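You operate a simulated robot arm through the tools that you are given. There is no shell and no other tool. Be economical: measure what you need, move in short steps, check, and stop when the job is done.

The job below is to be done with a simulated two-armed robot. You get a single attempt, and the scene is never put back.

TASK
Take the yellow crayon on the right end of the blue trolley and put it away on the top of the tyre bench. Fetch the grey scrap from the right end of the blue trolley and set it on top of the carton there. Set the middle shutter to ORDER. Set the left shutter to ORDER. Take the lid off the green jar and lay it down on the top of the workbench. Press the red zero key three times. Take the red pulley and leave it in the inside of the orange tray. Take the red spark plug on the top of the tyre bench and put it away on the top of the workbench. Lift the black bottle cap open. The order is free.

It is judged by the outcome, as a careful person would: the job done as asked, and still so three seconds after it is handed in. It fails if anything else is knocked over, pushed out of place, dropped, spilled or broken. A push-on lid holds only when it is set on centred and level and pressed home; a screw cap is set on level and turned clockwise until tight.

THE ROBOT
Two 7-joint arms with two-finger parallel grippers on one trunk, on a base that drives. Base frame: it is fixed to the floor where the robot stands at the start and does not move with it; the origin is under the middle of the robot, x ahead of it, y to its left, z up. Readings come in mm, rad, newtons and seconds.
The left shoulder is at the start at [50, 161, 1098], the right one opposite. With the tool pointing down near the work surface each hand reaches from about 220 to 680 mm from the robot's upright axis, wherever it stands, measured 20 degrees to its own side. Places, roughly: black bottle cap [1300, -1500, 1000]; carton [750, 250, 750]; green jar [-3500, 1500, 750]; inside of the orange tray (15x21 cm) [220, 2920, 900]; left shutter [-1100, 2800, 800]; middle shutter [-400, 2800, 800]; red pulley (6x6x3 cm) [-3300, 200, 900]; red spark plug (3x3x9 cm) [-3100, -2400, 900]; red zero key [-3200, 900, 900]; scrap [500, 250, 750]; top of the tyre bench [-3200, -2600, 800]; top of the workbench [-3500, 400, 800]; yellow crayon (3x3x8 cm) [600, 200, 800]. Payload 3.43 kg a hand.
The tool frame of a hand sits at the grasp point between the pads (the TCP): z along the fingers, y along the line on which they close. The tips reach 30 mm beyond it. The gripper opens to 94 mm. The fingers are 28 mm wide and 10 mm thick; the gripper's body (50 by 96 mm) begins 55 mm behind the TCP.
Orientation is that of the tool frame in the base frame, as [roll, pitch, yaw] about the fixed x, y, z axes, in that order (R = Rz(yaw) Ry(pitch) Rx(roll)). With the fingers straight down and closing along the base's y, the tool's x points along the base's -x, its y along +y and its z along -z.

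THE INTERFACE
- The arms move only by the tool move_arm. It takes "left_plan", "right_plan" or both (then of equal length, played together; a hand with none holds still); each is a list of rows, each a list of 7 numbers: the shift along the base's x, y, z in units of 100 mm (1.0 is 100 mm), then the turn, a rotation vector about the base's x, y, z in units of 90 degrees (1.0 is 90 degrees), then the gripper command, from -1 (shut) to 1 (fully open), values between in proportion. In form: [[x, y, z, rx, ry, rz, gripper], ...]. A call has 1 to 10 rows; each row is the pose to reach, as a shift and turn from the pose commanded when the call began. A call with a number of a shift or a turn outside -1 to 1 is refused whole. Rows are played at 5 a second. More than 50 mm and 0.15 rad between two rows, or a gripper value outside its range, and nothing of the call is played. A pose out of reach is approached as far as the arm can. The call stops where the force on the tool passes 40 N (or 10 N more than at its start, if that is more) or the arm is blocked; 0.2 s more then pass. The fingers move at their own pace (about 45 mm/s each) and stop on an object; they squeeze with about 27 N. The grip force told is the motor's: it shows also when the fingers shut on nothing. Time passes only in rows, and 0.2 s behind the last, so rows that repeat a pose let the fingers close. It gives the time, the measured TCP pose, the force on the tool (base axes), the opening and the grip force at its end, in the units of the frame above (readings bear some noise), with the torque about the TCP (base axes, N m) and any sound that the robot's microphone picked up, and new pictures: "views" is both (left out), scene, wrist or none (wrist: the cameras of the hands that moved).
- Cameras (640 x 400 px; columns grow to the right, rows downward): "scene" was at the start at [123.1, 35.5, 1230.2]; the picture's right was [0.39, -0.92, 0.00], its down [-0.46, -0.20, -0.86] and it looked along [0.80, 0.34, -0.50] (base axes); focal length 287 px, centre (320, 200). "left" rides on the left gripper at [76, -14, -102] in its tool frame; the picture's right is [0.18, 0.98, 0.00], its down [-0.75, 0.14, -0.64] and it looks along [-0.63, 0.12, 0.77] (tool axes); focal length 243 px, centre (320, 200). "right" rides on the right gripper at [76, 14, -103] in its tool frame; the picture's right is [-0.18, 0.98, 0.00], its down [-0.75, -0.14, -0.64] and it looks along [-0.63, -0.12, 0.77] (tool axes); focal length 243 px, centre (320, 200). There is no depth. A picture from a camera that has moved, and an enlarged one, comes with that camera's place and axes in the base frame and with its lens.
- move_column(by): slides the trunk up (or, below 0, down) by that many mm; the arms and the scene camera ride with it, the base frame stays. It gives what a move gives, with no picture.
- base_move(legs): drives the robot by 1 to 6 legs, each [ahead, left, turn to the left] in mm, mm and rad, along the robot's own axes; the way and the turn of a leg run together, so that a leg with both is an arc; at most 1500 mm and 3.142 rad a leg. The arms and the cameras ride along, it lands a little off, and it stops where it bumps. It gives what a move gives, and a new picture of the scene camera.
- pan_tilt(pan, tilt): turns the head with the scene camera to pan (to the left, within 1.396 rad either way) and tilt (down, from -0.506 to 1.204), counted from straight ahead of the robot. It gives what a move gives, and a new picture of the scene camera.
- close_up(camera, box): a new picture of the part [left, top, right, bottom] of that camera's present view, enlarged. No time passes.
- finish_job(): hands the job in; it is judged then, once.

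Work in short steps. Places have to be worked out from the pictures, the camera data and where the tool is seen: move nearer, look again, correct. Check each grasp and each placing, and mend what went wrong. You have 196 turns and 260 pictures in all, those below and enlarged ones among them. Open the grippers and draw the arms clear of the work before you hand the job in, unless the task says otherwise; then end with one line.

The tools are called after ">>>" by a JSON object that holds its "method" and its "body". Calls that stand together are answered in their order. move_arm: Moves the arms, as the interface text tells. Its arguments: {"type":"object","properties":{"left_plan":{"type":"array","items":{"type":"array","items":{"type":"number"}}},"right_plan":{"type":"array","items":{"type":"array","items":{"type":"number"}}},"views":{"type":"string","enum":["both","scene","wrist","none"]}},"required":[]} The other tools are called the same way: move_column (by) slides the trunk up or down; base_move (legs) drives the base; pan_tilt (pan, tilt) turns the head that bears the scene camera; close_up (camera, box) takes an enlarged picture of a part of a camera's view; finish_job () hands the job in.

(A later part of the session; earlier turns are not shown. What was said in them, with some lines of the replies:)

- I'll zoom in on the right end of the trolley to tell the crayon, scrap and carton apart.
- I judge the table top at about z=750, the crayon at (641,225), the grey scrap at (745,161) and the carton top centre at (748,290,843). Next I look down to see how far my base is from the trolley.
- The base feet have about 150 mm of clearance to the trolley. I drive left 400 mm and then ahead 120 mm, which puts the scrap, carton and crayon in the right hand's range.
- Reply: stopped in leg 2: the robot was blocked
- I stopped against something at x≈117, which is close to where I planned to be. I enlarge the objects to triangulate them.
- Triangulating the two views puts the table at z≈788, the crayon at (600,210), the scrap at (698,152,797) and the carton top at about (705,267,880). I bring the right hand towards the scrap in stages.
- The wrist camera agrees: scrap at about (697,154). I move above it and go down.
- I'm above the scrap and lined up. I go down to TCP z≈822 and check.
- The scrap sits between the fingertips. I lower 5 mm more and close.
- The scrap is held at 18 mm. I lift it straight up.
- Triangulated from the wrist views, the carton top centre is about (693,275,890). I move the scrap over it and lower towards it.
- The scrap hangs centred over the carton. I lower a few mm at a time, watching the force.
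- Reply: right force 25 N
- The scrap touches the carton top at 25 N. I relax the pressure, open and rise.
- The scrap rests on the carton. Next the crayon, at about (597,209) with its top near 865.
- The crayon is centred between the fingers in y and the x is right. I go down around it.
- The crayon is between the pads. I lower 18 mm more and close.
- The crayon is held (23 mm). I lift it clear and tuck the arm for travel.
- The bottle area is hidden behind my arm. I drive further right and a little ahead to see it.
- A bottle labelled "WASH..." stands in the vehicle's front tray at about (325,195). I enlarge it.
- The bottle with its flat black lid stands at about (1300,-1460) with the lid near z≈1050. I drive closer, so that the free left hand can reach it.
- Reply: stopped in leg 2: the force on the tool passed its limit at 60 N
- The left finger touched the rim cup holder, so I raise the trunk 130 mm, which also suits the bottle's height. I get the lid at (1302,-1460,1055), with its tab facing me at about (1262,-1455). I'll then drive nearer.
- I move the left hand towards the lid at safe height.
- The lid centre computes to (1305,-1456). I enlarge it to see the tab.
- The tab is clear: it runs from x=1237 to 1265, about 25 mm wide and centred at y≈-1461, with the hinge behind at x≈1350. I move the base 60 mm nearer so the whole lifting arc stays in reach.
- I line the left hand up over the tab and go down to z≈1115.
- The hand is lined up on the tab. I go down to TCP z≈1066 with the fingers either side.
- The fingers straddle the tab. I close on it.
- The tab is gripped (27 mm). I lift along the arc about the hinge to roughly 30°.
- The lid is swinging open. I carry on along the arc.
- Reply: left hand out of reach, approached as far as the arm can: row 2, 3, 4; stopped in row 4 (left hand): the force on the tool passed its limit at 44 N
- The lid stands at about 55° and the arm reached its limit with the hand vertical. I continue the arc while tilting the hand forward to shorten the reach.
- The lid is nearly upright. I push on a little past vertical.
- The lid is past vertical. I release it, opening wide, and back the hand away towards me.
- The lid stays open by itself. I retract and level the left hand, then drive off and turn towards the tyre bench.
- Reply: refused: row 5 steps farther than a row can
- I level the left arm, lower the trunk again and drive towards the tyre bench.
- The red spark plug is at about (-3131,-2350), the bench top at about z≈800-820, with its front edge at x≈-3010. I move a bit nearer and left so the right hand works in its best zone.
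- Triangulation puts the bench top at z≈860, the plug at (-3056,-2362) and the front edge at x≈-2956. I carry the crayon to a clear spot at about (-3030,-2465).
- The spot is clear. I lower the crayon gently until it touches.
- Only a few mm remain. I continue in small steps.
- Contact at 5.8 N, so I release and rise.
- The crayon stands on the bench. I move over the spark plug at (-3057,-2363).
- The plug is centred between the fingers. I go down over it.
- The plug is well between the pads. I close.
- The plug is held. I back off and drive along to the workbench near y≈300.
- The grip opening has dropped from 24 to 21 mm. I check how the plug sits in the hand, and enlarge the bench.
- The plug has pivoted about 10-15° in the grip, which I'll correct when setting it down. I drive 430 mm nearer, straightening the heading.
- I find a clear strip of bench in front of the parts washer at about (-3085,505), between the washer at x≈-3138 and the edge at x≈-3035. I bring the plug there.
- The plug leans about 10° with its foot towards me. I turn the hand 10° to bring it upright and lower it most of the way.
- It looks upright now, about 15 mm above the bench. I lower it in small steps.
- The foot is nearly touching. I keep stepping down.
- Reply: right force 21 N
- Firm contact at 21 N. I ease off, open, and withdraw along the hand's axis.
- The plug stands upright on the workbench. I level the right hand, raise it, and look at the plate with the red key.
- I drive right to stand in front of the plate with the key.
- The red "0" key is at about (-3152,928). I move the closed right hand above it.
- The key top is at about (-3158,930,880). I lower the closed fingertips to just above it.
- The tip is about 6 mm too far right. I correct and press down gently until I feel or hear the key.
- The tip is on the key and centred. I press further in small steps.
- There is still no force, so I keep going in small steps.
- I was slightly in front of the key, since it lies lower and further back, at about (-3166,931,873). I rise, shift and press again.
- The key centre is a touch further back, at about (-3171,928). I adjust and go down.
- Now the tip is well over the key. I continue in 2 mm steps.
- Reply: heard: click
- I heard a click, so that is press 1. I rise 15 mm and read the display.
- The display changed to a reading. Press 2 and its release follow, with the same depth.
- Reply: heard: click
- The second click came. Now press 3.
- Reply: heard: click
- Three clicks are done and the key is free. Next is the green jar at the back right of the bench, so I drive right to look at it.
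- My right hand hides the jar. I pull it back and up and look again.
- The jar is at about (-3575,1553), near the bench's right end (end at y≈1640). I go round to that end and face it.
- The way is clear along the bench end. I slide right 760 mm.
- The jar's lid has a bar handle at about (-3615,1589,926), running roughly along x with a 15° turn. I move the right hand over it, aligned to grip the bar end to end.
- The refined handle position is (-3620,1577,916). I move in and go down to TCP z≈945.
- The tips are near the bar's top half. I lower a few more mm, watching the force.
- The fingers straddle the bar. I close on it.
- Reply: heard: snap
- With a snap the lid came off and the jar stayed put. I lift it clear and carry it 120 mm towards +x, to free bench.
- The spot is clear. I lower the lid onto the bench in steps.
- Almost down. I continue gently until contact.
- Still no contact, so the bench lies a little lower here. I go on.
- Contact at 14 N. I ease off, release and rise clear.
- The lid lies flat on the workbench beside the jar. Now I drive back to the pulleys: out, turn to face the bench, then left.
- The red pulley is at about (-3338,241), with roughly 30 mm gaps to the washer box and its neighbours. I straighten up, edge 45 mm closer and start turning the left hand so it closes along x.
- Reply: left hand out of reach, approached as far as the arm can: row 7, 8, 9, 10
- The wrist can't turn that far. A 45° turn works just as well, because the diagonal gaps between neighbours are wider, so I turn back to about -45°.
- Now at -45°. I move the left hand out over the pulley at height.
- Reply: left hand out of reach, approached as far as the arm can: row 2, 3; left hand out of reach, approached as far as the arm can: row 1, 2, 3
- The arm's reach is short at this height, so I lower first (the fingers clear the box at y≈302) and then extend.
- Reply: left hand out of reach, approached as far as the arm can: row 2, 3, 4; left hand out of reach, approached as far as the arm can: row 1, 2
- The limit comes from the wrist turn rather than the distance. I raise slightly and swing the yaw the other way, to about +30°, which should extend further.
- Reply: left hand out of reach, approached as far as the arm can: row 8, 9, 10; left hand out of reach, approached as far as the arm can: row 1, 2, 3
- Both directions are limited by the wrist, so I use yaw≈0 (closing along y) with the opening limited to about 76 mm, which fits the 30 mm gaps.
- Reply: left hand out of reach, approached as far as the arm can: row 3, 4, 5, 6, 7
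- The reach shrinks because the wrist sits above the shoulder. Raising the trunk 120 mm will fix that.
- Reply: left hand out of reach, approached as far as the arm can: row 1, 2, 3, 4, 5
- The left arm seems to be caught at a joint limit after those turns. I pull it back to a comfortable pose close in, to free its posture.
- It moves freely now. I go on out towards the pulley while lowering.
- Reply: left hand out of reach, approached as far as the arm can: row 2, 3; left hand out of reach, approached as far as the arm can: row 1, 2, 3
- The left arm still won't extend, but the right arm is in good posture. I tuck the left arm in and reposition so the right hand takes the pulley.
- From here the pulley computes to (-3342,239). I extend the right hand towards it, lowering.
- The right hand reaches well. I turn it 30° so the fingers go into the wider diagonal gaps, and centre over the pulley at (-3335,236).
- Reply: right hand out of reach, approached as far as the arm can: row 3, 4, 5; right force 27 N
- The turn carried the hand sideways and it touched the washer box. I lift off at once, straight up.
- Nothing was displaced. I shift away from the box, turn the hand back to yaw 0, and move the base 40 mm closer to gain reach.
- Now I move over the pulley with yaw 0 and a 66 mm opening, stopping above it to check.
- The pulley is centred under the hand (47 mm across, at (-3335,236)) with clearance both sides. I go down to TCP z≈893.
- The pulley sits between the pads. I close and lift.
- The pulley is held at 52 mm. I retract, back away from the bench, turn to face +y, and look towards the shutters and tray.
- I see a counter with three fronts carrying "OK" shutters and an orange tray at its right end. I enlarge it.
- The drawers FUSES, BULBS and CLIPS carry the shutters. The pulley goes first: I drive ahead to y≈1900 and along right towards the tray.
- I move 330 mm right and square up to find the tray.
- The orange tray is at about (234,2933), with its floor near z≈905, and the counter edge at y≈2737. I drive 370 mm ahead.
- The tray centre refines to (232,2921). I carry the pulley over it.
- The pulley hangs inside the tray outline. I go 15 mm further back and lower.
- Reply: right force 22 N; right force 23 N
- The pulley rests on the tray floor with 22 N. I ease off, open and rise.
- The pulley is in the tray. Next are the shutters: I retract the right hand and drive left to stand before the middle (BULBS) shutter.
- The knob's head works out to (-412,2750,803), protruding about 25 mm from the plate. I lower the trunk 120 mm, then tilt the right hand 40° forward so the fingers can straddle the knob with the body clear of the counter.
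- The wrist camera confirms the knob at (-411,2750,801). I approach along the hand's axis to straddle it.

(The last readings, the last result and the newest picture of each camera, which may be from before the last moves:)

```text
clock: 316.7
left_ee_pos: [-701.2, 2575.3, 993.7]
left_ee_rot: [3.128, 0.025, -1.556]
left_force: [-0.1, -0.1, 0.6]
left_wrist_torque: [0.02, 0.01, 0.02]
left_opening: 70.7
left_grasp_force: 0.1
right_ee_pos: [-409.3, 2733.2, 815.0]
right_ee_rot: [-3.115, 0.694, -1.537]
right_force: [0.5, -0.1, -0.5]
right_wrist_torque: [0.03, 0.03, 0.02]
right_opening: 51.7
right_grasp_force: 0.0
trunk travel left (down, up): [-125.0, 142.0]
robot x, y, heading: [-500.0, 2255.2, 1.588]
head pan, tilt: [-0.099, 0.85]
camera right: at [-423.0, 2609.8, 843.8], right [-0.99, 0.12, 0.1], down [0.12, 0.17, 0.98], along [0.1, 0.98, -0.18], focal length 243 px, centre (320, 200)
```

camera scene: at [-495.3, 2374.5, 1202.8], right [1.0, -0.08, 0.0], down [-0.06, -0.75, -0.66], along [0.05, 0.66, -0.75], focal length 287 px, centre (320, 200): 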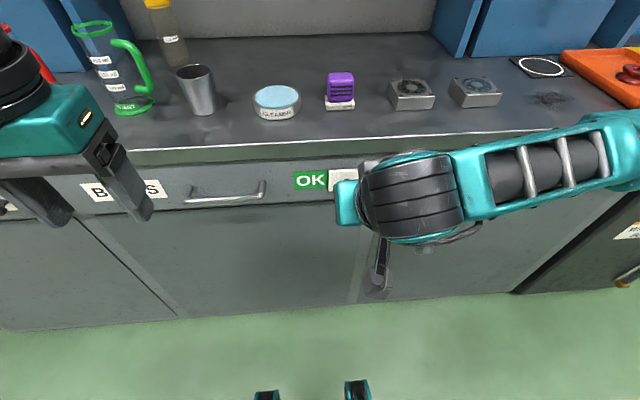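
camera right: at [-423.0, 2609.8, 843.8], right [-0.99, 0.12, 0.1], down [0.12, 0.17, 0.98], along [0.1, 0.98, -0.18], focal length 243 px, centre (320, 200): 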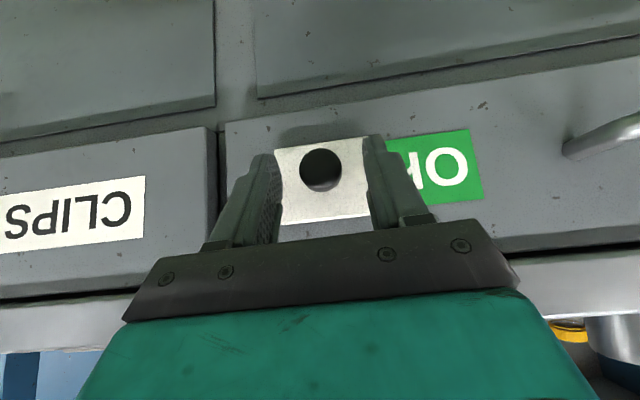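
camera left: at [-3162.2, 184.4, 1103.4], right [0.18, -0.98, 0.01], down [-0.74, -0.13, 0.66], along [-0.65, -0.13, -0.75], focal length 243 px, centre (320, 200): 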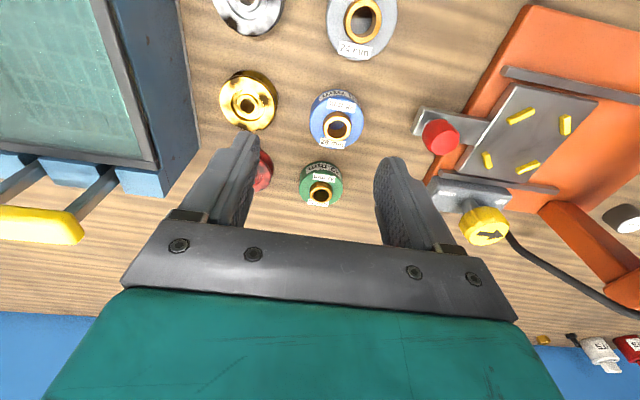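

The knob is between the fingers. I close on it.

>>> {"method": "move_arm", "body": {"right_plan": [[0, 0, 0, 0, 0, 0, -1], [0, 0, 0, 0, 0, 0, -1], [0, 0, 0, 0, 0, 0, -1], [0, 0, 0, 0, 0, 0, -1]], "views": "wrist"}}

```text
clock: 317.7
left_ee_pos: [-702.8, 2575.4, 993.2]
left_ee_rot: [3.126, 0.026, -1.556]
left_force: [1.1, -0.5, -0.2]
left_wrist_torque: [0.01, 0.0, 0.0]
left_opening: 70.6
left_grasp_force: 0.0
right_ee_pos: [-410.9, 2732.4, 814.5]
right_ee_rot: [-3.117, 0.69, -1.537]
right_force: [0.4, 1.0, -2.1]
right_wrist_torque: [0.15, -0.03, 0.02]
right_opening: 24.8
right_grasp_force: 44.9
trunk travel left (down, up): [-125.0, 142.0]
robot x, y, heading: [-497.6, 2252.5, 1.591]
head pan, tilt: [-0.099, 0.85]
camera right: at [-423.1, 2609.5, 844.0], right [-0.99, 0.12, 0.1], down [0.12, 0.17, 0.98], along [0.1, 0.98, -0.19], focal length 243 px, centre (320, 200)
```

right: 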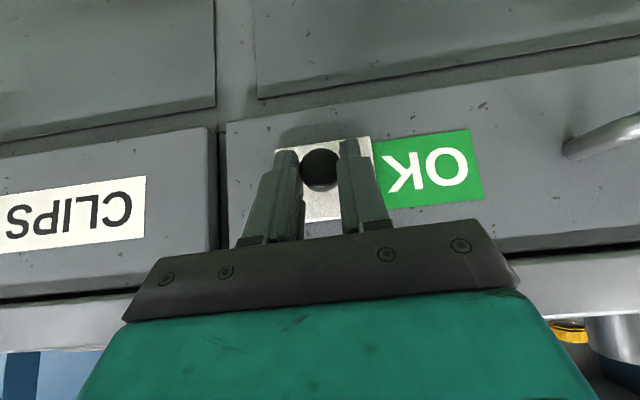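

The knob is gripped. I slide it left (-x).

>>> {"method": "move_arm", "body": {"right_plan": [[-0.15, 0, 0, 0, 0, 0, -1], [-0.3, 0, 0, 0, 0, 0, -1], [-0.45, 0, 0, 0, 0, 0, -1], [-0.6, 0, 0, 0, 0, 0, -1], [-0.7, 0, 0, 0, 0, 0, -1]], "views": "wrist"}}

```text
clock: 318.9
left_ee_pos: [-702.6, 2573.8, 993.2]
left_ee_rot: [3.127, 0.024, -1.556]
left_force: [0.2, 0.4, -0.2]
left_wrist_torque: [0.01, 0.01, 0.0]
left_opening: 70.3
left_grasp_force: 0.1
right_ee_pos: [-480.1, 2731.9, 815.7]
right_ee_rot: [-3.117, 0.694, -1.537]
right_force: [2.4, -0.9, 5.4]
right_wrist_torque: [-0.06, -0.11, -0.01]
right_opening: 24.5
right_grasp_force: 45.0
trunk travel left (down, up): [-125.0, 142.0]
robot x, y, heading: [-505.3, 2256.8, 1.588]
head pan, tilt: [-0.099, 0.85]
camera right: at [-493.2, 2609.3, 843.5], right [-0.99, 0.12, 0.1], down [0.12, 0.17, 0.98], along [0.1, 0.98, -0.18], focal length 243 px, centre (320, 200)
```

right: 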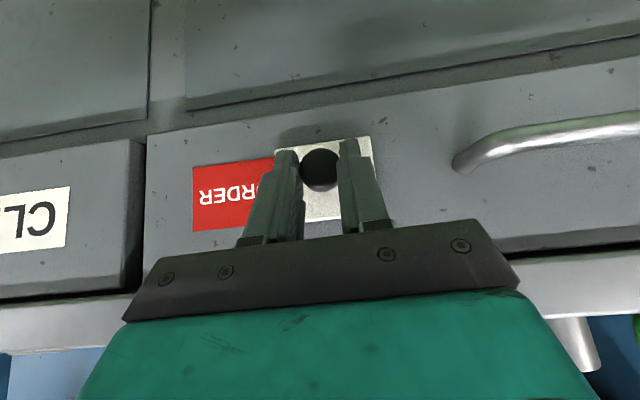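

ORDER shows. I nudge further to its stop to be sure it is fully over.

>>> {"method": "move_arm", "body": {"right_plan": [[-0.04, 0, 0, 0, 0, 0, -1], [-0.08, 0, 0, 0, 0, 0, -1]], "views": "none"}}

```text
clock: 319.5
left_ee_pos: [-700.3, 2574.3, 994.3]
left_ee_rot: [3.126, 0.026, -1.557]
left_force: [0.2, 0.0, -0.5]
left_wrist_torque: [0.0, 0.04, 0.01]
left_opening: 70.3
left_grasp_force: 0.0
right_ee_pos: [-481.5, 2732.8, 815.4]
right_ee_rot: [-3.106, 0.693, -1.546]
right_force: [28.3, -3.1, 10.4]
right_wrist_torque: [0.15, -0.37, -0.41]
right_opening: 24.6
right_grasp_force: 45.4
trunk travel left (down, up): [-125.0, 142.0]
robot x, y, heading: [-500.2, 2256.4, 1.588]
head pan, tilt: [-0.099, 0.85]
```

It is at its end stop (28 N). I relax, open and back the hand out along its axis.

>>> {"method": "move_arm", "body": {"right_plan": [[0.07, 0, 0, 0, 0, 0, -0.3], [0.07, 0, 0, 0, 0, 0, 0.2], [0.07, 0, 0, 0, 0, 0, 0.2], [0.07, -0.3, 0.25, 0, 0, 0, 0.2], [0.07, -0.6, 0.5, 0, 0, 0, 0.2], [0.07, -0.95, 0.7, 0, 0, 0, 0.2]], "views": "wrist"}}

```text
clock: 320.9
left_ee_pos: [-702.9, 2574.0, 993.8]
left_ee_rot: [3.129, 0.025, -1.556]
left_force: [0.1, -0.4, -0.2]
left_wrist_torque: [0.01, 0.0, 0.02]
left_opening: 70.3
left_grasp_force: 0.0
right_ee_pos: [-480.9, 2633.4, 886.9]
right_ee_rot: [-3.115, 0.693, -1.539]
right_force: [0.4, -1.0, 0.2]
right_wrist_torque: [-0.03, 0.0, 0.02]
right_opening: 56.3
right_grasp_force: 0.0
trunk travel left (down, up): [-125.0, 142.0]
robot x, y, heading: [-499.2, 2259.3, 1.59]
head pan, tilt: [-0.099, 0.85]
camera right: at [-493.8, 2510.7, 915.5], right [-0.99, 0.12, 0.1], down [0.12, 0.17, 0.98], along [0.1, 0.98, -0.19], focal length 243 px, centre (320, 200)
```

right: 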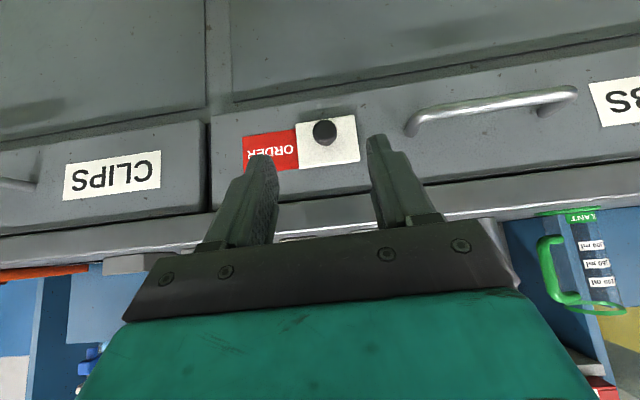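

The middle shutter shows ORDER. I drive 570 mm left to the FUSES shutter.

>>> {"method": "base_move", "body": {"legs": [[0, 570, 0]]}}

>>> {"method": "close_up", "body": {"camera": "right", "box": [0, 0, 640, 400]}}

```text
clock: 326.3
left_ee_pos: [-1256.2, 2573.2, 992.8]
left_ee_rot: [3.128, 0.023, -1.572]
left_force: [0.4, -0.5, -1.7]
left_wrist_torque: [0.0, 0.01, -0.02]
left_opening: 70.8
left_grasp_force: 0.0
right_ee_pos: [-1033.1, 2629.3, 886.4]
right_ee_rot: [-3.117, 0.691, -1.553]
right_force: [-0.2, -0.1, -0.5]
right_wrist_torque: [0.0, 0.0, -0.02]
right_opening: 56.2
right_grasp_force: 0.2
trunk travel left (down, up): [-125.0, 142.0]
robot x, y, heading: [-1059.4, 2249.2, 1.573]
head pan, tilt: [-0.099, 0.85]
camera scene: at [-1051.2, 2369.1, 1202.8], right [1.0, -0.1, 0.0], down [-0.07, -0.75, -0.66], along [0.06, 0.66, -0.75], focal length 287 px, centre (320, 200)
```

scene: 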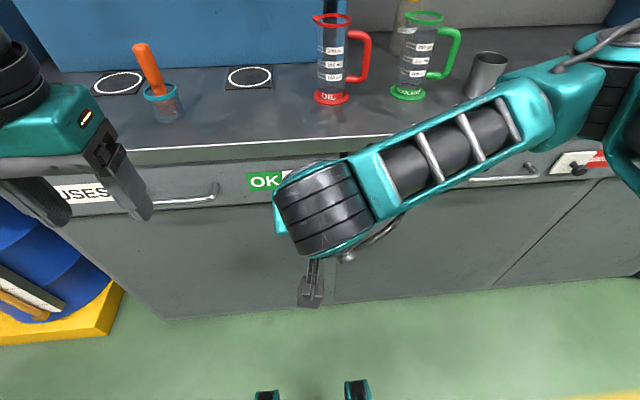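

```text
1.00 times, centred on (320, 200) of right (not enlarged: the box is as wide or as high as the picture)
camera zoom: at [-1047.7, 2505.8, 915.3], right [-0.99, 0.14, 0.1], down [0.12, 0.17, 0.98], along [0.12, 0.98, -0.18], focal length 243 px, centre (320, 200)
```

zoom: 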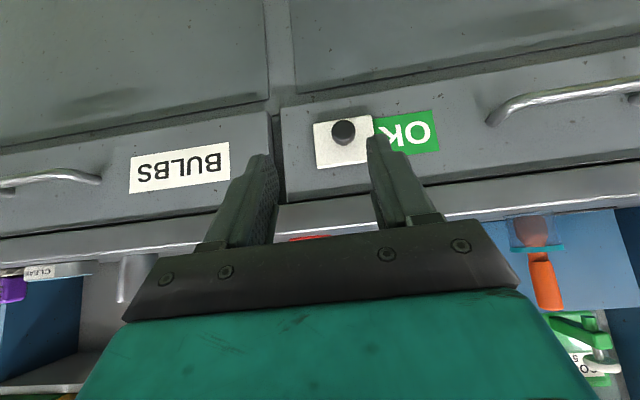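

The left shutter's knob is at (-1050,2750,800). I approach it in the same way.

>>> {"method": "move_arm", "body": {"right_plan": [[-0.17, 0.3, -0.2, 0, 0, 0, 0.1], [-0.17, 0.65, -0.48, 0, 0, 0, 0.1], [-0.17, 1, -0.72, 0, 0, 0, 0.1]], "views": "wrist"}}

```text
clock: 327.1
left_ee_pos: [-1256.1, 2573.2, 993.9]
left_ee_rot: [3.127, 0.026, -1.573]
left_force: [0.5, -0.5, 0.6]
left_wrist_torque: [-0.01, -0.03, -0.02]
left_opening: 70.6
left_grasp_force: 0.0
right_ee_pos: [-1049.0, 2726.3, 813.0]
right_ee_rot: [-3.117, 0.694, -1.552]
right_force: [-0.4, -0.4, -0.3]
right_wrist_torque: [0.03, 0.02, -0.04]
right_opening: 51.8
right_grasp_force: 0.0
trunk travel left (down, up): [-125.0, 142.0]
robot x, y, heading: [-1059.5, 2250.6, 1.573]
head pan, tilt: [-0.099, 0.85]
camera right: at [-1064.5, 2604.1, 842.6], right [-0.99, 0.14, 0.1], down [0.12, 0.17, 0.98], along [0.12, 0.98, -0.18], focal length 243 px, centre (320, 200)
```

right: 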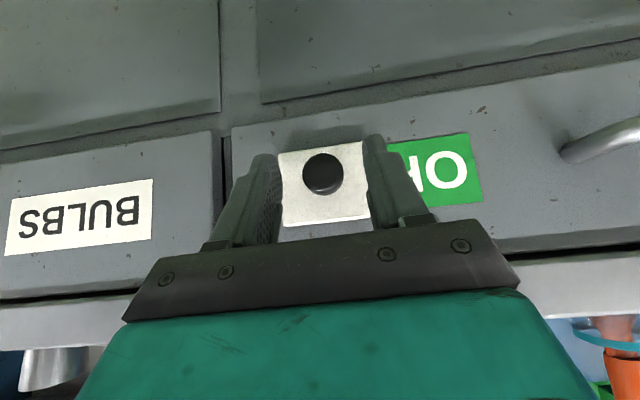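

I go 6 mm further in, close on the knob and slide it left.

>>> {"method": "move_arm", "body": {"right_plan": [[0, 0.06, 0, 0, 0, 0, 0.1], [0, 0.06, 0, 0, 0, 0, -1], [0, 0.06, 0, 0, 0, 0, -1], [0, 0.06, 0, 0, 0, 0, -1], [0, 0.06, 0, 0, 0, 0, -1]], "views": "none"}}

>>> {"method": "move_arm", "body": {"right_plan": [[-0.15, 0, 0, 0, 0, 0, -1], [-0.3, 0, 0, 0, 0, 0, -1], [-0.45, 0, 0, 0, 0, 0, -1], [-0.6, 0, 0, 0, 0, 0, -1], [-0.7, 0, 0, 0, 0, 0, -1], [-0.76, 0, 0, 0, 0, 0, -1]], "views": "wrist"}}

```text
clock: 328.3
left_ee_pos: [-1255.7, 2573.8, 993.0]
left_ee_rot: [3.127, 0.024, -1.569]
left_force: [0.4, 0.0, 0.9]
left_wrist_torque: [0.01, -0.01, 0.01]
left_opening: 70.6
left_grasp_force: 0.1
right_ee_pos: [-1050.7, 2732.7, 813.9]
right_ee_rot: [-3.117, 0.69, -1.552]
right_force: [-3.7, 0.6, -2.0]
right_wrist_torque: [0.02, 0.06, 0.1]
right_opening: 24.8
right_grasp_force: 45.1
trunk travel left (down, up): [-125.0, 142.0]
robot x, y, heading: [-1060.6, 2252.5, 1.571]
head pan, tilt: [-0.099, 0.85]
```

```text
clock: 329.7
left_ee_pos: [-1253.8, 2571.3, 994.0]
left_ee_rot: [3.126, 0.026, -1.572]
left_force: [0.0, -0.7, -0.7]
left_wrist_torque: [0.0, -0.01, 0.0]
left_opening: 70.5
left_grasp_force: 0.1
right_ee_pos: [-1121.2, 2733.0, 813.7]
right_ee_rot: [-3.11, 0.692, -1.553]
right_force: [21.3, -18.6, 3.1]
right_wrist_torque: [0.21, -0.45, -0.4]
right_opening: 25.0
right_grasp_force: 44.9
trunk travel left (down, up): [-125.0, 142.0]
robot x, y, heading: [-1054.8, 2252.3, 1.573]
head pan, tilt: [-0.099, 0.85]
camera right: at [-1137.2, 2610.9, 842.7], right [-0.98, 0.15, 0.09], down [0.12, 0.17, 0.98], along [0.13, 0.97, -0.19], focal length 243 px, centre (320, 200)
```

right: 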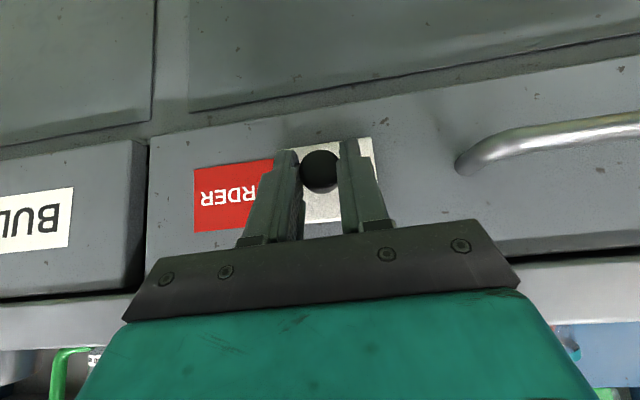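

It is at the end stop and shows ORDER. I relax, release and withdraw.

>>> {"method": "move_arm", "body": {"right_plan": [[0.05, -0.02, 0, 0, 0, 0, -0.3], [0.05, -0.02, 0, 0, 0, 0, 0.2], [0.05, -0.02, 0, 0, 0, 0, 0.2], [0.05, -0.3, 0.25, 0, 0, 0, 0.2], [0.05, -0.6, 0.5, 0, 0, 0, 0.2], [0.05, -1, 0.7, 0, 0, 0, 0.2]], "views": "wrist"}}

```text
clock: 331.1
left_ee_pos: [-1255.2, 2572.8, 993.6]
left_ee_rot: [3.127, 0.025, -1.569]
left_force: [0.2, 0.1, -0.2]
left_wrist_torque: [0.04, -0.05, 0.01]
left_opening: 70.5
left_grasp_force: 0.0
right_ee_pos: [-1121.3, 2633.2, 883.9]
right_ee_rot: [-3.118, 0.693, -1.551]
right_force: [-0.3, 0.0, 0.1]
right_wrist_torque: [-0.02, 0.02, 0.0]
right_opening: 56.2
right_grasp_force: 0.0
trunk travel left (down, up): [-125.0, 142.0]
robot x, y, heading: [-1057.3, 2254.4, 1.573]
head pan, tilt: [-0.099, 0.85]
camera right: at [-1135.9, 2510.5, 913.2], right [-0.99, 0.14, 0.1], down [0.12, 0.17, 0.98], along [0.12, 0.98, -0.18], focal length 243 px, centre (320, 200)
```

right: 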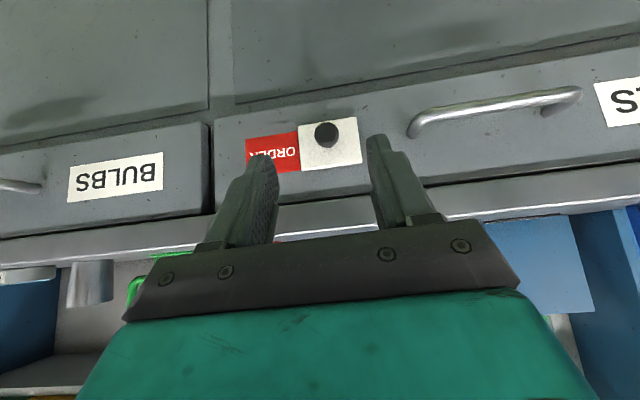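

Both shutters show ORDER and everything else is done. I back away clear of the counter and take a last look.

>>> {"method": "base_move", "body": {"legs": [[-350, 0, 0]]}}

>>> {"method": "pan_tilt", "body": {"pan": -0.3, "tilt": 0.4}}

```text
clock: 333.4
left_ee_pos: [-1255.5, 2219.3, 993.0]
left_ee_rot: [3.128, 0.025, -1.571]
left_force: [-0.6, -0.2, 0.2]
left_wrist_torque: [0.02, 0.02, -0.01]
left_opening: 70.7
left_grasp_force: 0.0
right_ee_pos: [-1121.5, 2281.5, 885.0]
right_ee_rot: [-3.117, 0.694, -1.552]
right_force: [0.9, 0.4, -0.1]
right_wrist_torque: [0.02, 0.0, 0.03]
right_opening: 56.5
right_grasp_force: 0.0
trunk travel left (down, up): [-125.0, 142.0]
robot x, y, heading: [-1061.2, 1900.1, 1.574]
head pan, tilt: [-0.099, 0.85]
camera scene: at [-1050.5, 2016.5, 1202.9], right [1.0, -0.1, 0.0], down [-0.07, -0.75, -0.66], along [0.06, 0.66, -0.75], focal length 287 px, centre (320, 200)
```

scene: 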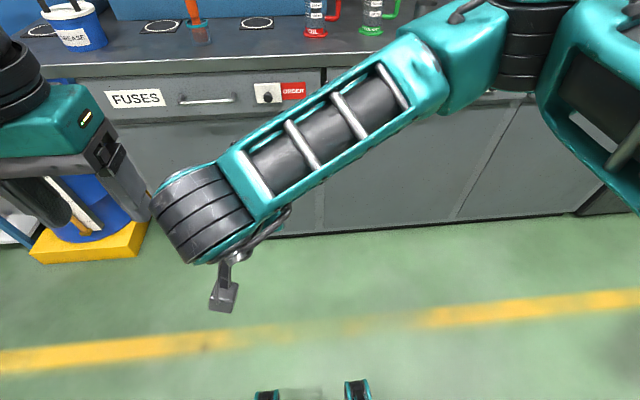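

```text
clock: 334.2
left_ee_pos: [-1253.7, 2219.3, 993.7]
left_ee_rot: [3.127, 0.025, -1.571]
left_force: [1.0, 0.1, -0.1]
left_wrist_torque: [0.03, -0.03, -0.08]
left_opening: 70.5
left_grasp_force: 0.1
right_ee_pos: [-1121.4, 2281.2, 882.7]
right_ee_rot: [-3.118, 0.694, -1.552]
right_force: [1.1, -0.6, -0.3]
right_wrist_torque: [0.03, 0.03, -0.02]
right_opening: 56.3
right_grasp_force: 0.1
trunk travel left (down, up): [-125.0, 142.0]
robot x, y, heading: [-1059.9, 1899.3, 1.569]
head pan, tilt: [-0.3, 0.4]
camera scene: at [-1030.9, 2027.5, 1241.9], right [0.96, -0.29, 0.0], down [-0.11, -0.37, -0.92], along [0.27, 0.88, -0.39], focal length 287 px, centre (320, 200)
```

scene: 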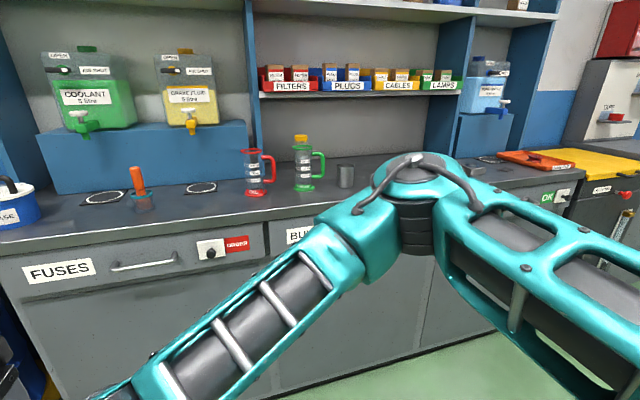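

The left shutter reads ORDER, the pulley is in the tray, and both hands are open and clear. I hand the job in.

>>> {"method": "finish_job", "body": {}}

```text
The job is handed in.
```

All nine tasks are done and the job is handed in. The right hand briefly touched the parts washer on the workbench while reaching for the pulley, but nothing moved.
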